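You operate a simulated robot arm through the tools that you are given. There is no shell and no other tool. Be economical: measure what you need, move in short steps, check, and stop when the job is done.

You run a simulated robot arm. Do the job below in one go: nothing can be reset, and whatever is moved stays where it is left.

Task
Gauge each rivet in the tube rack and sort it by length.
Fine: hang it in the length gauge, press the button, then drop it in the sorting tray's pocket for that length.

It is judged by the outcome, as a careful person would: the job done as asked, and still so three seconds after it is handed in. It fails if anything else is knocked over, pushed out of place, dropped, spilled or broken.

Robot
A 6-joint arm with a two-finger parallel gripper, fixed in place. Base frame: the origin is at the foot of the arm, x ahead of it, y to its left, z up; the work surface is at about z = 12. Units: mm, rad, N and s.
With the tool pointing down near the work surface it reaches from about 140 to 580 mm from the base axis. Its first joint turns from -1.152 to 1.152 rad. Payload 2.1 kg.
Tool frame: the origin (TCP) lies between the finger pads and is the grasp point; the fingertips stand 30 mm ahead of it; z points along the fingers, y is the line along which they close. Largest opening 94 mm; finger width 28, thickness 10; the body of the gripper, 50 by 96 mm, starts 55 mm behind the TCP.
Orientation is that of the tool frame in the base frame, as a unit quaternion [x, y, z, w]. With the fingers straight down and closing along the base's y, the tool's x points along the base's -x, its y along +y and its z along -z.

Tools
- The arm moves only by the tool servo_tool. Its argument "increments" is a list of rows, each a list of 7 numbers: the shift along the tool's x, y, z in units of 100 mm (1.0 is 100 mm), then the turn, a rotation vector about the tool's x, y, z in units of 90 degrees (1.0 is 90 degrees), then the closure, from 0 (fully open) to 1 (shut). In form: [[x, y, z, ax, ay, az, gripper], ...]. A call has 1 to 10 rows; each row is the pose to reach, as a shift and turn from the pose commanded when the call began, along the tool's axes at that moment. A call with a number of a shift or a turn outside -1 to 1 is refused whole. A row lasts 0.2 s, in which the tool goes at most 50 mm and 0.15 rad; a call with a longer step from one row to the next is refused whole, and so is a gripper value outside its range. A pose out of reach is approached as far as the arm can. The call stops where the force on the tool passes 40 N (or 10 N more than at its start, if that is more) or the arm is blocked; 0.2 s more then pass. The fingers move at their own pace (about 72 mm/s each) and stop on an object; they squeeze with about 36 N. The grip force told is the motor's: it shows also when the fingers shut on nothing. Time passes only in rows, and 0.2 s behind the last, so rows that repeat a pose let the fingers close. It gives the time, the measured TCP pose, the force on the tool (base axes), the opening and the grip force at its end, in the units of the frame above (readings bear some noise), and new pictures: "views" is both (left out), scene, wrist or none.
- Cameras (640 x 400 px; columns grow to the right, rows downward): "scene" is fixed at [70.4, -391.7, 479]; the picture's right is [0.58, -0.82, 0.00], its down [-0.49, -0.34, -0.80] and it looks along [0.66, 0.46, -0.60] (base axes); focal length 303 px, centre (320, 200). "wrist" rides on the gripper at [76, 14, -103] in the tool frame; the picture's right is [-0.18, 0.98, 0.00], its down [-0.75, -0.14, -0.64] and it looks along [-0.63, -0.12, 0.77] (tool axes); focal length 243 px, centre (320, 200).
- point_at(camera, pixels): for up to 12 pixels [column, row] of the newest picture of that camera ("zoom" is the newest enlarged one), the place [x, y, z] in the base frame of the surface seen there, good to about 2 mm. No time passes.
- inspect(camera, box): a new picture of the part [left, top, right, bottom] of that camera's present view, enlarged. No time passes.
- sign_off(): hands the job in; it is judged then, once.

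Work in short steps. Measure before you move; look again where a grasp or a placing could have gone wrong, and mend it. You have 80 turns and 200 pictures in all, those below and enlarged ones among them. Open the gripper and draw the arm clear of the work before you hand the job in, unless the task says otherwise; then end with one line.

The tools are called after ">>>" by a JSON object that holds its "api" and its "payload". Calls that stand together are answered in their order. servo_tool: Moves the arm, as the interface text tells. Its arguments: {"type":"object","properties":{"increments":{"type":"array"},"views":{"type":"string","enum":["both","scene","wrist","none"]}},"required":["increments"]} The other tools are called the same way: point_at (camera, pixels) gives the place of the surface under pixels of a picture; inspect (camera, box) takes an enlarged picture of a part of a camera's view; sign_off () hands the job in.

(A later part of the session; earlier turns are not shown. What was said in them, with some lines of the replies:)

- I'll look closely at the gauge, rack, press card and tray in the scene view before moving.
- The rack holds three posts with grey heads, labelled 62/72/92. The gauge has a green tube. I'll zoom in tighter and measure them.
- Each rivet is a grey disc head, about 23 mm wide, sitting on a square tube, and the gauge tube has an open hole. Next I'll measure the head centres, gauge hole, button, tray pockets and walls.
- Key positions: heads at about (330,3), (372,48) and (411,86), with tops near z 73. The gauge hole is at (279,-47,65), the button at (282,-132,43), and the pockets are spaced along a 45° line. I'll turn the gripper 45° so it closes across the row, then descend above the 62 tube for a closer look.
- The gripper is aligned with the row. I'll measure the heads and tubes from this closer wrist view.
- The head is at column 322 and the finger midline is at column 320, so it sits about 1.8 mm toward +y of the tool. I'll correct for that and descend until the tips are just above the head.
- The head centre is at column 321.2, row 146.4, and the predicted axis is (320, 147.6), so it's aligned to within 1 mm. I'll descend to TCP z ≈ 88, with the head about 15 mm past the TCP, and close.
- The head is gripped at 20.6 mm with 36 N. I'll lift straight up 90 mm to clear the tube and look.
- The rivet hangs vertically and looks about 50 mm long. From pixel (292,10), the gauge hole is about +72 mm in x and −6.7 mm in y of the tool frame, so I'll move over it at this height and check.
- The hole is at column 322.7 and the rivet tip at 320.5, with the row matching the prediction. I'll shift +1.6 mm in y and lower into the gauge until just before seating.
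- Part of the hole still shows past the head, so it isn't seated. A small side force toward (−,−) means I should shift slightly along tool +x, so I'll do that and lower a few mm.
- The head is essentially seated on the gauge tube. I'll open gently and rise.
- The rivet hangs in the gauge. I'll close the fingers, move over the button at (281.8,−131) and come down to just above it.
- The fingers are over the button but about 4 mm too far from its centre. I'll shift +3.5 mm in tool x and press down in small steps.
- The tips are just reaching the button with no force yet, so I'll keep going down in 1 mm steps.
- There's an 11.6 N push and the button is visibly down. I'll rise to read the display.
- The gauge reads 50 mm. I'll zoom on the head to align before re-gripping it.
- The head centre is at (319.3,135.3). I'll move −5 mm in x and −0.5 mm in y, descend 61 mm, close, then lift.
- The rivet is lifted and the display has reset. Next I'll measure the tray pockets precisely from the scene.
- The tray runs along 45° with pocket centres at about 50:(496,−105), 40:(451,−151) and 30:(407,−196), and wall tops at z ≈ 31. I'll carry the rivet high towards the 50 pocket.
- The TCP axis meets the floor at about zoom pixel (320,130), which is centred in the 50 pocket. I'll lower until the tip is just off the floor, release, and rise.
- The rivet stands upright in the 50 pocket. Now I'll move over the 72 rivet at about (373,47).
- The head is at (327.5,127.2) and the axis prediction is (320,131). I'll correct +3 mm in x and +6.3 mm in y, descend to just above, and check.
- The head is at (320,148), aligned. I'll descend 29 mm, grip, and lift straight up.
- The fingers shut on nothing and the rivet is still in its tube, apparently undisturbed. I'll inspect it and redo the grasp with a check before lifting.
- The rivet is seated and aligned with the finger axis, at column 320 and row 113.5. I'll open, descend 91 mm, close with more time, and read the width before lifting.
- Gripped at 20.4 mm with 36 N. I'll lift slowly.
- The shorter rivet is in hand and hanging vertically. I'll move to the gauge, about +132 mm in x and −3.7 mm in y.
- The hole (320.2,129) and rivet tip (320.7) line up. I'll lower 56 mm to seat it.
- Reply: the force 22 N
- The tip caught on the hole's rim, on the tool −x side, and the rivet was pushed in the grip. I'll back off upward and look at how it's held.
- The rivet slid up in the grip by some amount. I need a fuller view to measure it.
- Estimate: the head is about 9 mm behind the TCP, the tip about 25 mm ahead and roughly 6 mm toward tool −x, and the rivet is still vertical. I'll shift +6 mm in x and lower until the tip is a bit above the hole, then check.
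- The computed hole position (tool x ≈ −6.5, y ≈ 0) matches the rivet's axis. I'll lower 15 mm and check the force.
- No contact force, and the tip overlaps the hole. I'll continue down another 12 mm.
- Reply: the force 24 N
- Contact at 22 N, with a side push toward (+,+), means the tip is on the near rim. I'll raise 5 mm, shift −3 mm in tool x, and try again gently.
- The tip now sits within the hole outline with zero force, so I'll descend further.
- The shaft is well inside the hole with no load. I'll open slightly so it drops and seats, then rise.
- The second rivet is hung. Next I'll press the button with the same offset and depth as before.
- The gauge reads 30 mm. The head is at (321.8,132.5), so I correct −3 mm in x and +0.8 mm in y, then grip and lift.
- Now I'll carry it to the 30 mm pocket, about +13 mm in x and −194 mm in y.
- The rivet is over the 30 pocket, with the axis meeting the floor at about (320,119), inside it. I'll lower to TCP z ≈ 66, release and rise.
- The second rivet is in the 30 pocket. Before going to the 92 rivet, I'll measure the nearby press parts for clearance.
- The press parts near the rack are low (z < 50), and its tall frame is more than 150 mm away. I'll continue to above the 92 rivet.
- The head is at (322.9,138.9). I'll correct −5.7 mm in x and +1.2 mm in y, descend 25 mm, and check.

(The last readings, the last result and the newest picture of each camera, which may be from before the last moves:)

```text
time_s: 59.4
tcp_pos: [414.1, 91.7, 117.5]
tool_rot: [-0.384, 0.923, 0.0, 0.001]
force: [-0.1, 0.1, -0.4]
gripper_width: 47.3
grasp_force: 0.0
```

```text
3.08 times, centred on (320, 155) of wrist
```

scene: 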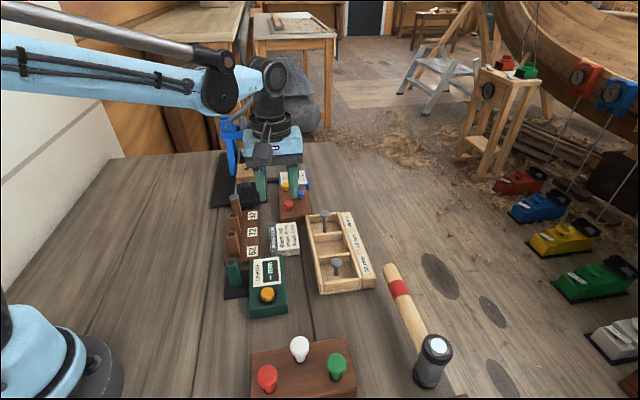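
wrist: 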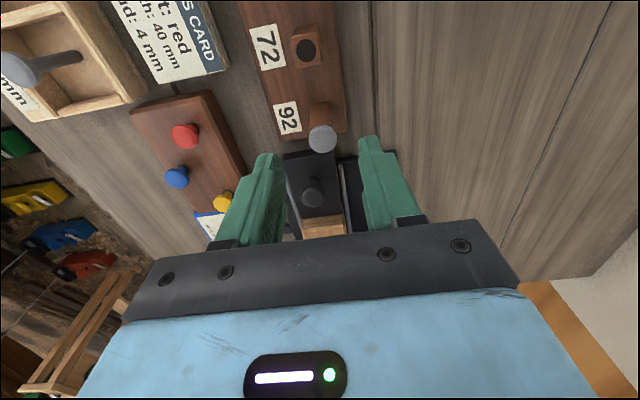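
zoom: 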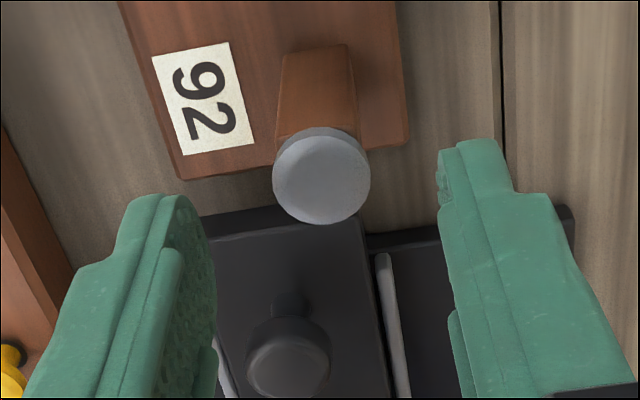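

Aligned at (320.5,147). I'll descend 30 mm, grip, and check the width.

>>> {"api": "servo_tool", "payload": {"increments": [[0, 0.003, 0.15, 0, 0, 0, 0.5], [0, 0.003, 0.305, 0, 0, 0, 0.6], [0, 0.003, 0.305, 0, 0, 0, 0.7], [0, 0.003, 0.305, 0, 0, 0, 1], [0, 0.003, 0.305, 0, 0, 0, 1], [0, 0.003, 0.305, 0, 0, 0, 1]], "views": "none"}}

>>> {"api": "servo_tool", "payload": {"increments": [[0, 0, -0.05, 0, 0, 0, 1], [0, 0, -0.15, 0, 0, 0, 1], [0, 0, -0.3, 0, 0, 0, 1], [0, 0, -0.5, 0, 0, 0, 1], [0, 0, -0.7, 0, 0, 0, 1], [0, 0, -0.85, 0, 0, 0, 1], [0, 0, -0.85, 0, 0, 0, 1]], "views": "wrist"}}

>>> {"api": "inspect", "payload": {"camera": "scene", "box": [190, 130, 290, 260]}}

```text
time_s: 60.8
tcp_pos: [414.2, 90.9, 88.2]
tool_rot: [-0.383, 0.924, 0.0, 0.001]
force: [0.0, -0.1, -0.9]
gripper_width: 20.6
grasp_force: 35.9
```

```text
time_s: 62.4
tcp_pos: [412.8, 90.7, 174.0]
tool_rot: [-0.384, 0.923, 0.001, 0.001]
force: [-0.3, 0.4, -0.8]
gripper_width: 20.5
grasp_force: 35.8
```

wrist: 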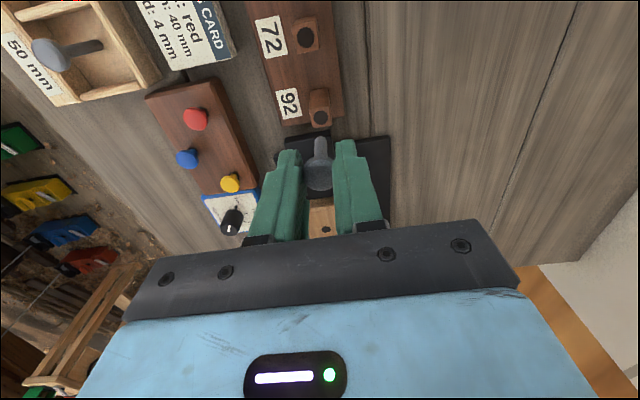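

```text
3.08 times, centred on (240, 195) of scene
```

zoom: 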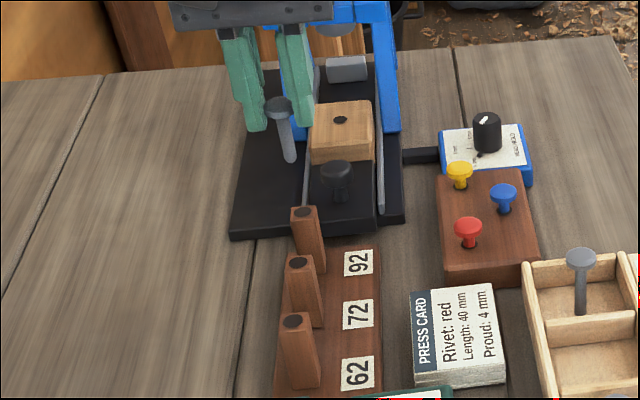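

The third rivet is lifted cleanly. I'll move to the gauge, about +192 mm in x and −4 mm in y.

>>> {"api": "servo_tool", "payload": {"increments": [[0.2, -0.01, 0, 0, 0, 0, 1], [0.45, -0.01, 0, 0, 0, 0, 1], [0.7, -0.02, 0, 0, 0, 0, 1], [0.95, -0.02, 0, 0, 0, 0, 1], [0.95, -0.02, 0, 0, 0, 0, 1]], "views": "none"}}

>>> {"api": "servo_tool", "payload": {"increments": [[0.2, -0.01, 0, 0, 0, 0, 1], [0.45, -0.01, 0, 0, 0, 0, 1], [0.7, -0.02, 0, 0, 0, 0, 1], [0.96, -0.02, 0, 0, 0, 0, 1], [0.96, -0.02, 0.2, 0, 0, 0, 1], [0.96, -0.02, 0.2, 0, 0, 0, 1]], "views": "wrist"}}

>>> {"api": "inspect", "payload": {"camera": "wrist", "box": [270, 80, 366, 190]}}

>>> {"api": "inspect", "payload": {"camera": "scene", "box": [190, 190, 290, 290]}}

```text
time_s: 63.6
tcp_pos: [346.4, 21.0, 174.4]
tool_rot: [-0.383, 0.924, 0.0, 0.002]
force: [-0.5, -0.6, -0.2]
gripper_width: 20.6
grasp_force: 36.4
```

```text
time_s: 65.0
tcp_pos: [280.4, -48.5, 153.1]
tool_rot: [-0.384, 0.923, 0.0, 0.001]
force: [1.4, 1.0, -0.5]
gripper_width: 20.6
grasp_force: 36.0
```

wrist: 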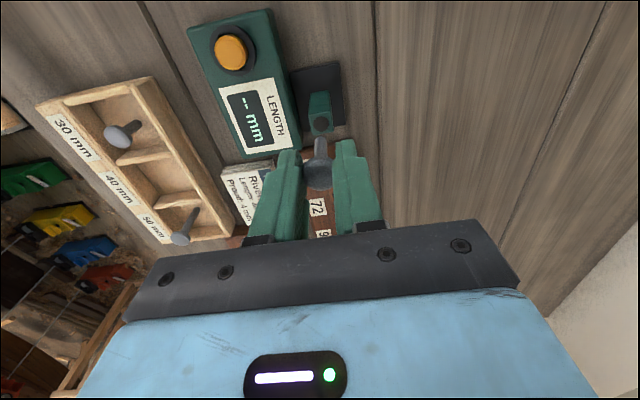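

```text
3.64 times, centred on (318, 135) of wrist
```

zoom: 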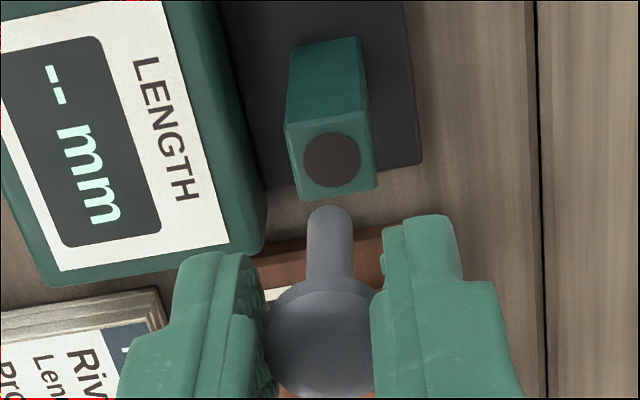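

```text
4.00 times, centred on (240, 240) of scene
```

zoom: 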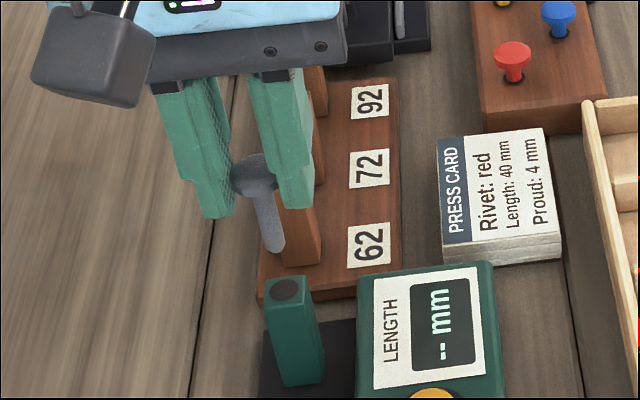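

The hole is at tool (−0.8, 0.8) and the rivet tip at about (−2.6, 0), a slight lean like the one that caught before. I'll shift +2.5 mm in x and +0.6 mm in y, and descend part-way.

>>> {"api": "servo_tool", "payload": {"increments": [[0.025, 0.006, 0.05, 0, 0, 0, 1], [0.025, 0.006, 0.2, 0, 0, 0, 1], [0.025, 0.006, 0.3, 0, 0, 0, 1], [0.025, 0.006, 0.35, 0, 0, 0, 1], [0.025, 0.006, 0.35, 0, 0, 0, 1]], "views": "none"}}

>>> {"api": "inspect", "payload": {"camera": "wrist", "box": [270, 80, 366, 190]}}

>>> {"api": "inspect", "payload": {"camera": "scene", "box": [200, 210, 280, 290]}}

```text
time_s: 66.2
tcp_pos: [278.9, -47.0, 117.0]
tool_rot: [-0.384, 0.923, 0.001, 0.002]
force: [-0.3, -0.1, 0.1]
gripper_width: 20.5
grasp_force: 36.0
```

```text
3.64 times, centred on (318, 135) of wrist
```

zoom: 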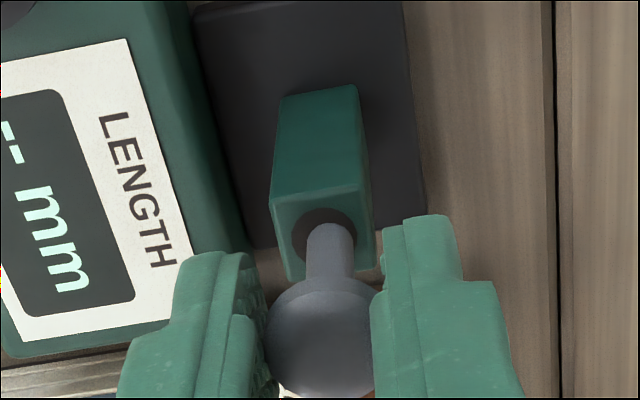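

```text
5.00 times, centred on (240, 250) of scene
```

zoom: 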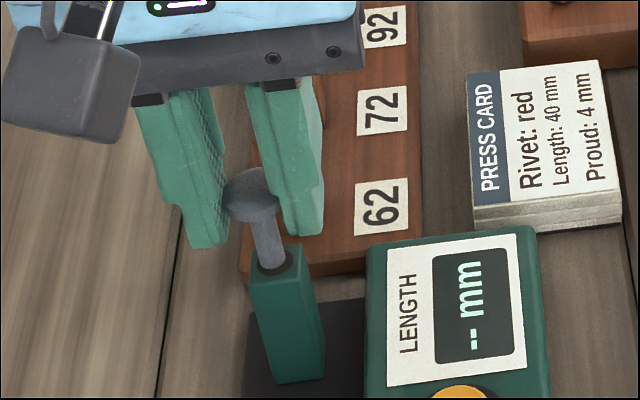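

The tip has entered the hole with no force, slightly to the +y side. I'll nudge −1.2 mm in y and continue to near seating.

>>> {"api": "servo_tool", "payload": {"increments": [[0, -0.012, 0.02, 0, 0, 0, 1], [0, -0.012, 0.12, 0, 0, 0, 1], [0, -0.012, 0.22, 0, 0, 0, 1], [0, -0.012, 0.28, 0, 0, 0, 1], [0, -0.012, 0.31, 0, 0, 0, 1], [0, -0.012, 0.31, 0, 0, 0, 1]], "views": "none"}}

>>> {"api": "inspect", "payload": {"camera": "wrist", "box": [270, 80, 366, 220]}}

>>> {"api": "inspect", "payload": {"camera": "scene", "box": [215, 230, 275, 290]}}

```text
time_s: 67.6
tcp_pos: [280.5, -49.1, 85.6]
tool_rot: [-0.383, 0.924, 0.001, 0.001]
force: [-3.7, 4.4, 24.1]
gripper_width: 20.3
grasp_force: 36.4
```

```text
2.86 times, centred on (318, 150) of wrist
```

zoom: 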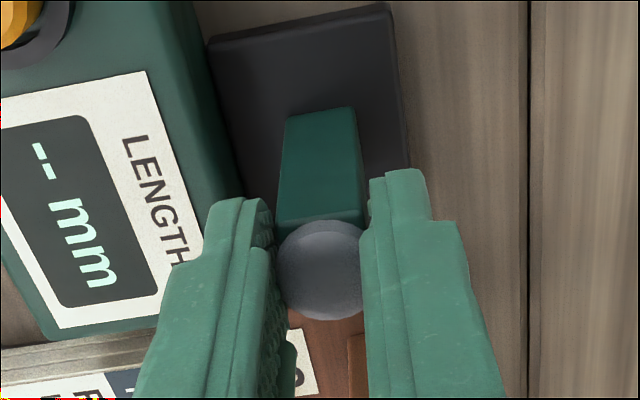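

```text
6.67 times, centred on (245, 260) of scene
```

zoom: 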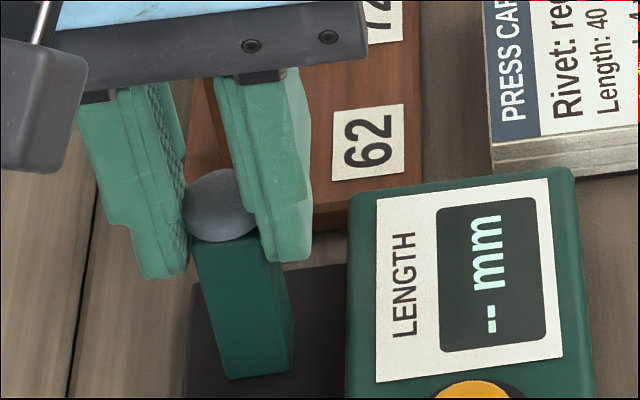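

The head is seated (24 N contact). I'll ease up 1 mm, open, and rise.

>>> {"api": "servo_tool", "payload": {"increments": [[0, 0, -0.01, 0, 0, 0, 1], [0, 0, -0.01, 0, 0, 0, 0.72], [0, 0, -0.01, 0, 0, 0, 0.6], [0, 0, -0.01, 0, 0, 0, 0.5], [0, 0, -0.01, 0, 0, 0, 0.5], [0, 0, -0.25, 0, 0, 0, 0.5], [0, 0, -0.5, 0, 0, 0, 0.5], [0, 0, -0.6, 0, 0, 0, 0.5]], "views": "wrist"}}

>>> {"api": "inspect", "payload": {"camera": "scene", "box": [210, 220, 300, 320]}}

```text
time_s: 69.4
tcp_pos: [279.2, -49.0, 146.9]
tool_rot: [-0.383, 0.924, 0.0, 0.002]
force: [-0.6, 0.2, 0.5]
gripper_width: 47.3
grasp_force: 0.0
```

wrist: 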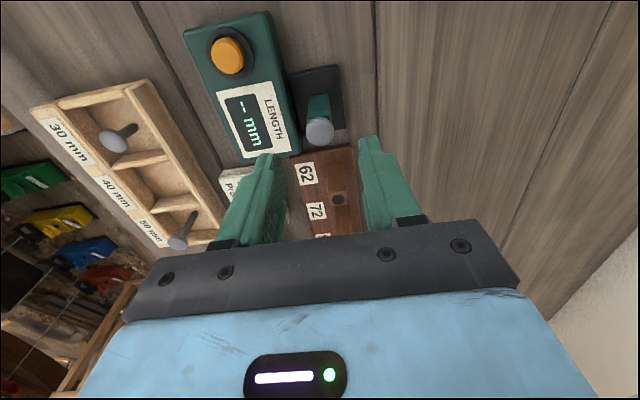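

```text
4.00 times, centred on (255, 270) of scene
```

zoom: 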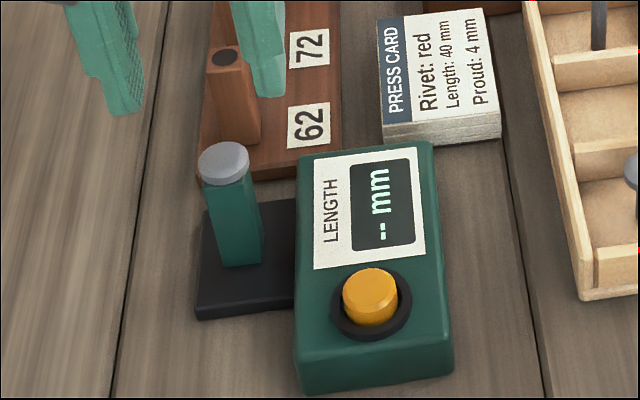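

The third rivet is hung. I'll press the button the same way.

>>> {"api": "servo_tool", "payload": {"increments": [[0.2, -0.2, 0, 0, 0, 0, 0.8], [0.4, -0.4, 0, 0, 0, 0, 1], [0.595, -0.59, 0, 0, 0, 0, 1], [0.595, -0.59, 0.25, 0, 0, 0, 1], [0.595, -0.59, 0.5, 0, 0, 0, 1], [0.595, -0.59, 0.7, 0, 0, 0, 1], [0.595, -0.59, 0.76, 0, 0, 0, 1], [0.595, -0.59, 0.78, 0, 0, 0, 1], [0.595, -0.59, 0.8, 0, 0, 0, 1], [0.595, -0.59, 0.81, 0, 0, 0, 1]], "views": "none"}}

>>> {"api": "servo_tool", "payload": {"increments": [[0, 0, -0.2, 0, 0, 0, 1], [0, 0, -0.45, 0, 0, 0, 1], [0, 0, -0.7, 0, 0, 0, 1], [-0.3, 0.3, -0.8, 0, 0, 0, 0.5], [-0.595, 0.59, -0.8, 0, 0, 0, 0.5], [-0.595, 0.59, -0.8, 0, 0, 0, 0.5]], "views": "none"}}

>>> {"api": "inspect", "payload": {"camera": "wrist", "box": [220, 80, 380, 180]}}

```text
time_s: 71.6
tcp_pos: [279.6, -133.1, 66.1]
tool_rot: [-0.383, 0.924, 0.001, 0.0]
force: [0.4, -3.1, 9.7]
gripper_width: 0.0
grasp_force: 32.6
```

```text
time_s: 73.0
tcp_pos: [280.3, -45.9, 144.8]
tool_rot: [-0.384, 0.924, 0.001, 0.001]
force: [-0.2, 0.0, -0.2]
gripper_width: 46.9
grasp_force: 0.1
```

```text
4.00 times, centred on (300, 130) of wrist
```

zoom: 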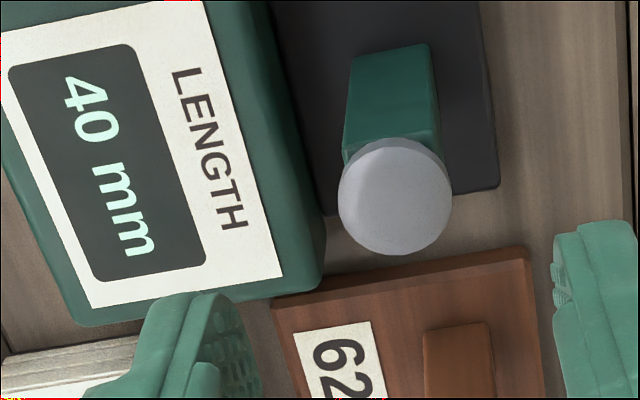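

The gauge reads 40 mm. The head is at (318.5,129.3), so I correct −1.1 mm in y, then grip and lift.

>>> {"api": "servo_tool", "payload": {"increments": [[-0.005, -0.011, 0.1, 0, 0, 0, 0.5], [-0.005, -0.011, 0.35, 0, 0, 0, 0.55], [-0.005, -0.011, 0.605, 0, 0, 0, 0.6], [-0.005, -0.011, 0.605, 0, 0, 0, 0.7], [-0.005, -0.011, 0.605, 0, 0, 0, 1], [-0.005, -0.011, 0.605, 0, 0, 0, 1], [-0.005, -0.011, 0.605, 0, 0, 0, 1], [-0.005, -0.011, 0.55, 0, 0, 0, 1]], "views": "none"}}

>>> {"api": "servo_tool", "payload": {"increments": [[0, 0, -0.1, 0, 0, 0, 1], [0, 0, -0.3, 0, 0, 0, 1], [0, 0, -0.5, 0, 0, 0, 1], [0, 0, -0.78, 0, 0, 0, 1], [0, 0, -0.78, 0, 0, 0, 1]], "views": "wrist"}}

>>> {"api": "inspect", "payload": {"camera": "scene", "box": [190, 180, 290, 310]}}

```text
time_s: 74.8
tcp_pos: [281.3, -49.2, 90.1]
tool_rot: [-0.383, 0.924, 0.001, 0.001]
force: [-7.6, 8.1, -3.7]
gripper_width: 20.5
grasp_force: 35.6
```

```text
time_s: 76.0
tcp_pos: [281.4, -49.4, 170.7]
tool_rot: [-0.383, 0.924, 0.0, 0.002]
force: [0.4, -0.3, 0.1]
gripper_width: 20.6
grasp_force: 35.7
```

wrist: 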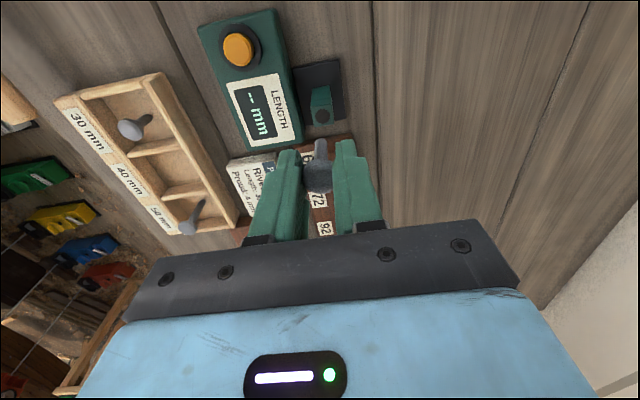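

```text
3.08 times, centred on (240, 245) of scene
```

zoom: 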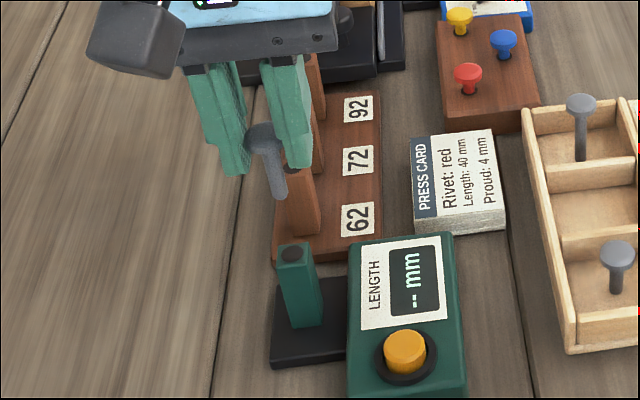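

Now to the 40 pocket at (451,−150), about −49 mm in x and −192 mm in y.

>>> {"api": "servo_tool", "payload": {"increments": [[-0.05, -0.2, 0, 0, 0, 0, 1], [-0.11, -0.45, 0, 0, 0, 0, 1], [-0.18, -0.7, 0, 0, 0, 0, 1], [-0.24, -0.95, 0, 0, 0, 0, 1], [-0.24, -0.95, 0, 0, 0, 0, 1]], "views": "none"}}

>>> {"api": "servo_tool", "payload": {"increments": [[-0.05, -0.2, 0, 0, 0, 0, 1], [-0.11, -0.45, 0, 0, 0, 0, 1], [-0.18, -0.7, 0, 0, 0, 0, 1], [-0.247, -0.968, 0, 0, 0, 0, 1], [-0.247, -0.968, 0.3, 0, 0, 0, 1], [-0.247, -0.968, 0.55, 0, 0, 0, 1], [-0.247, -0.968, 0.55, 0, 0, 0, 1]], "views": "wrist"}}

>>> {"api": "inspect", "payload": {"camera": "scene", "box": [290, 170, 380, 300]}}

```text
time_s: 77.2
tcp_pos: [366.8, -101.0, 166.9]
tool_rot: [-0.384, 0.924, 0.0, 0.002]
force: [-0.4, -0.1, -1.5]
gripper_width: 20.6
grasp_force: 36.2
```

```text
time_s: 78.8
tcp_pos: [450.2, -150.5, 113.0]
tool_rot: [-0.383, 0.924, 0.0, 0.0]
force: [-0.2, 0.2, 0.1]
gripper_width: 20.5
grasp_force: 36.0
```

wrist: 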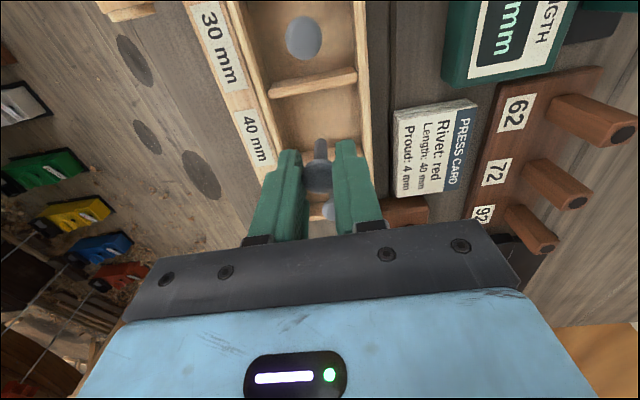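

```text
3.08 times, centred on (335, 235) of scene
```

zoom: 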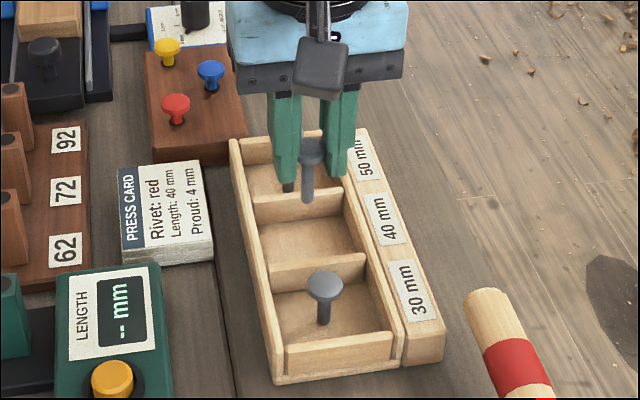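

It's over the 40 pocket and clear of both standing rivets. I'll lower to TCP z ≈ 73, release and rise.

>>> {"api": "servo_tool", "payload": {"increments": [[0, 0, 0.15, 0, 0, 0, 1], [0, 0, 0.3, 0, 0, 0, 1], [0, 0, 0.395, 0, 0, 0, 1], [0, 0, 0.395, 0, 0, 0, 1], [0, 0, 0.395, 0, 0, 0, 0.72], [0, 0, 0.395, 0, 0, 0, 0.62], [0, 0, 0.395, 0, 0, 0, 0.55], [0, 0, 0.15, 0, 0, 0, 0.5], [0, 0, -0.2, 0, 0, 0, 0.5], [0, 0, -0.6, 0, 0, 0, 0.5]], "views": "wrist"}}

>>> {"api": "servo_tool", "payload": {"increments": [[0, 0.1, -0.2, 0, 0, 0, 0.5], [0, 0.4, -0.4, 0, 0, 0, 0.5], [0.1, 0.8, -0.6, 0, 0, 0, 0.5], [0.2, 1.0, -0.8, 0, 0, 0, 0.5], [0.2, 1.0, -0.8, 0, 0, 0, 0.5]], "views": "scene"}}

>>> {"api": "inspect", "payload": {"camera": "scene", "box": [210, 170, 390, 320]}}

```text
time_s: 81.0
tcp_pos: [449.5, -151.3, 173.4]
tool_rot: [-0.384, 0.923, 0.0, 0.002]
force: [0.7, -0.4, -0.3]
gripper_width: 46.9
grasp_force: 0.0
```

wrist: 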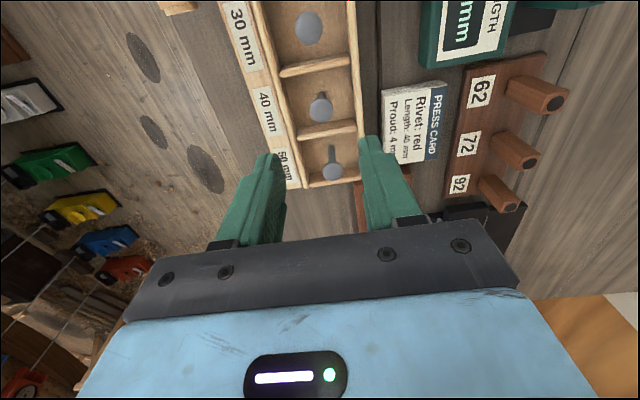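

```text
time_s: 82.2
tcp_pos: [363.3, -94.6, 253.8]
tool_rot: [-0.383, 0.924, 0.001, 0.002]
force: [0.0, 0.0, -0.1]
gripper_width: 46.7
grasp_force: 0.0
```

scene: 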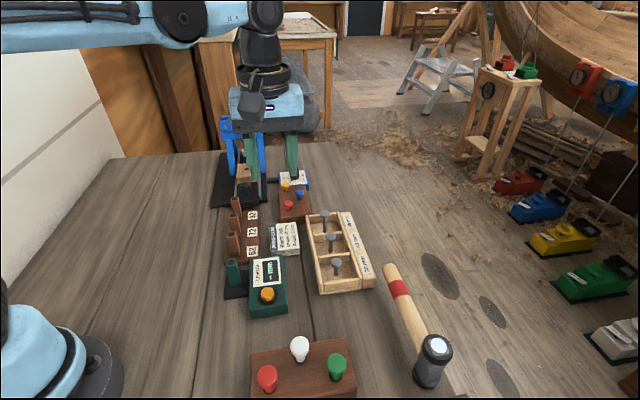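

```text
2.67 times, centred on (300, 245) of scene
```

zoom: 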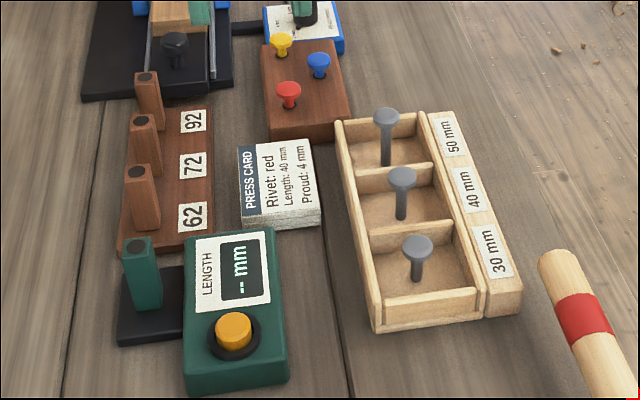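

All three rivets stand in their matching pockets (50, 40 and 30). The rack and gauge are empty, nothing else has moved, and the gripper is open and clear, so I'm handing in.

>>> {"api": "sign_off", "payload": {}}

```text
The job is handed in.
```

All three rivets were gauged and sorted: the one from tube 62 read 50 mm, 72 read 30 mm and 92 read 40 mm, and each is now standing in its matching pocket.
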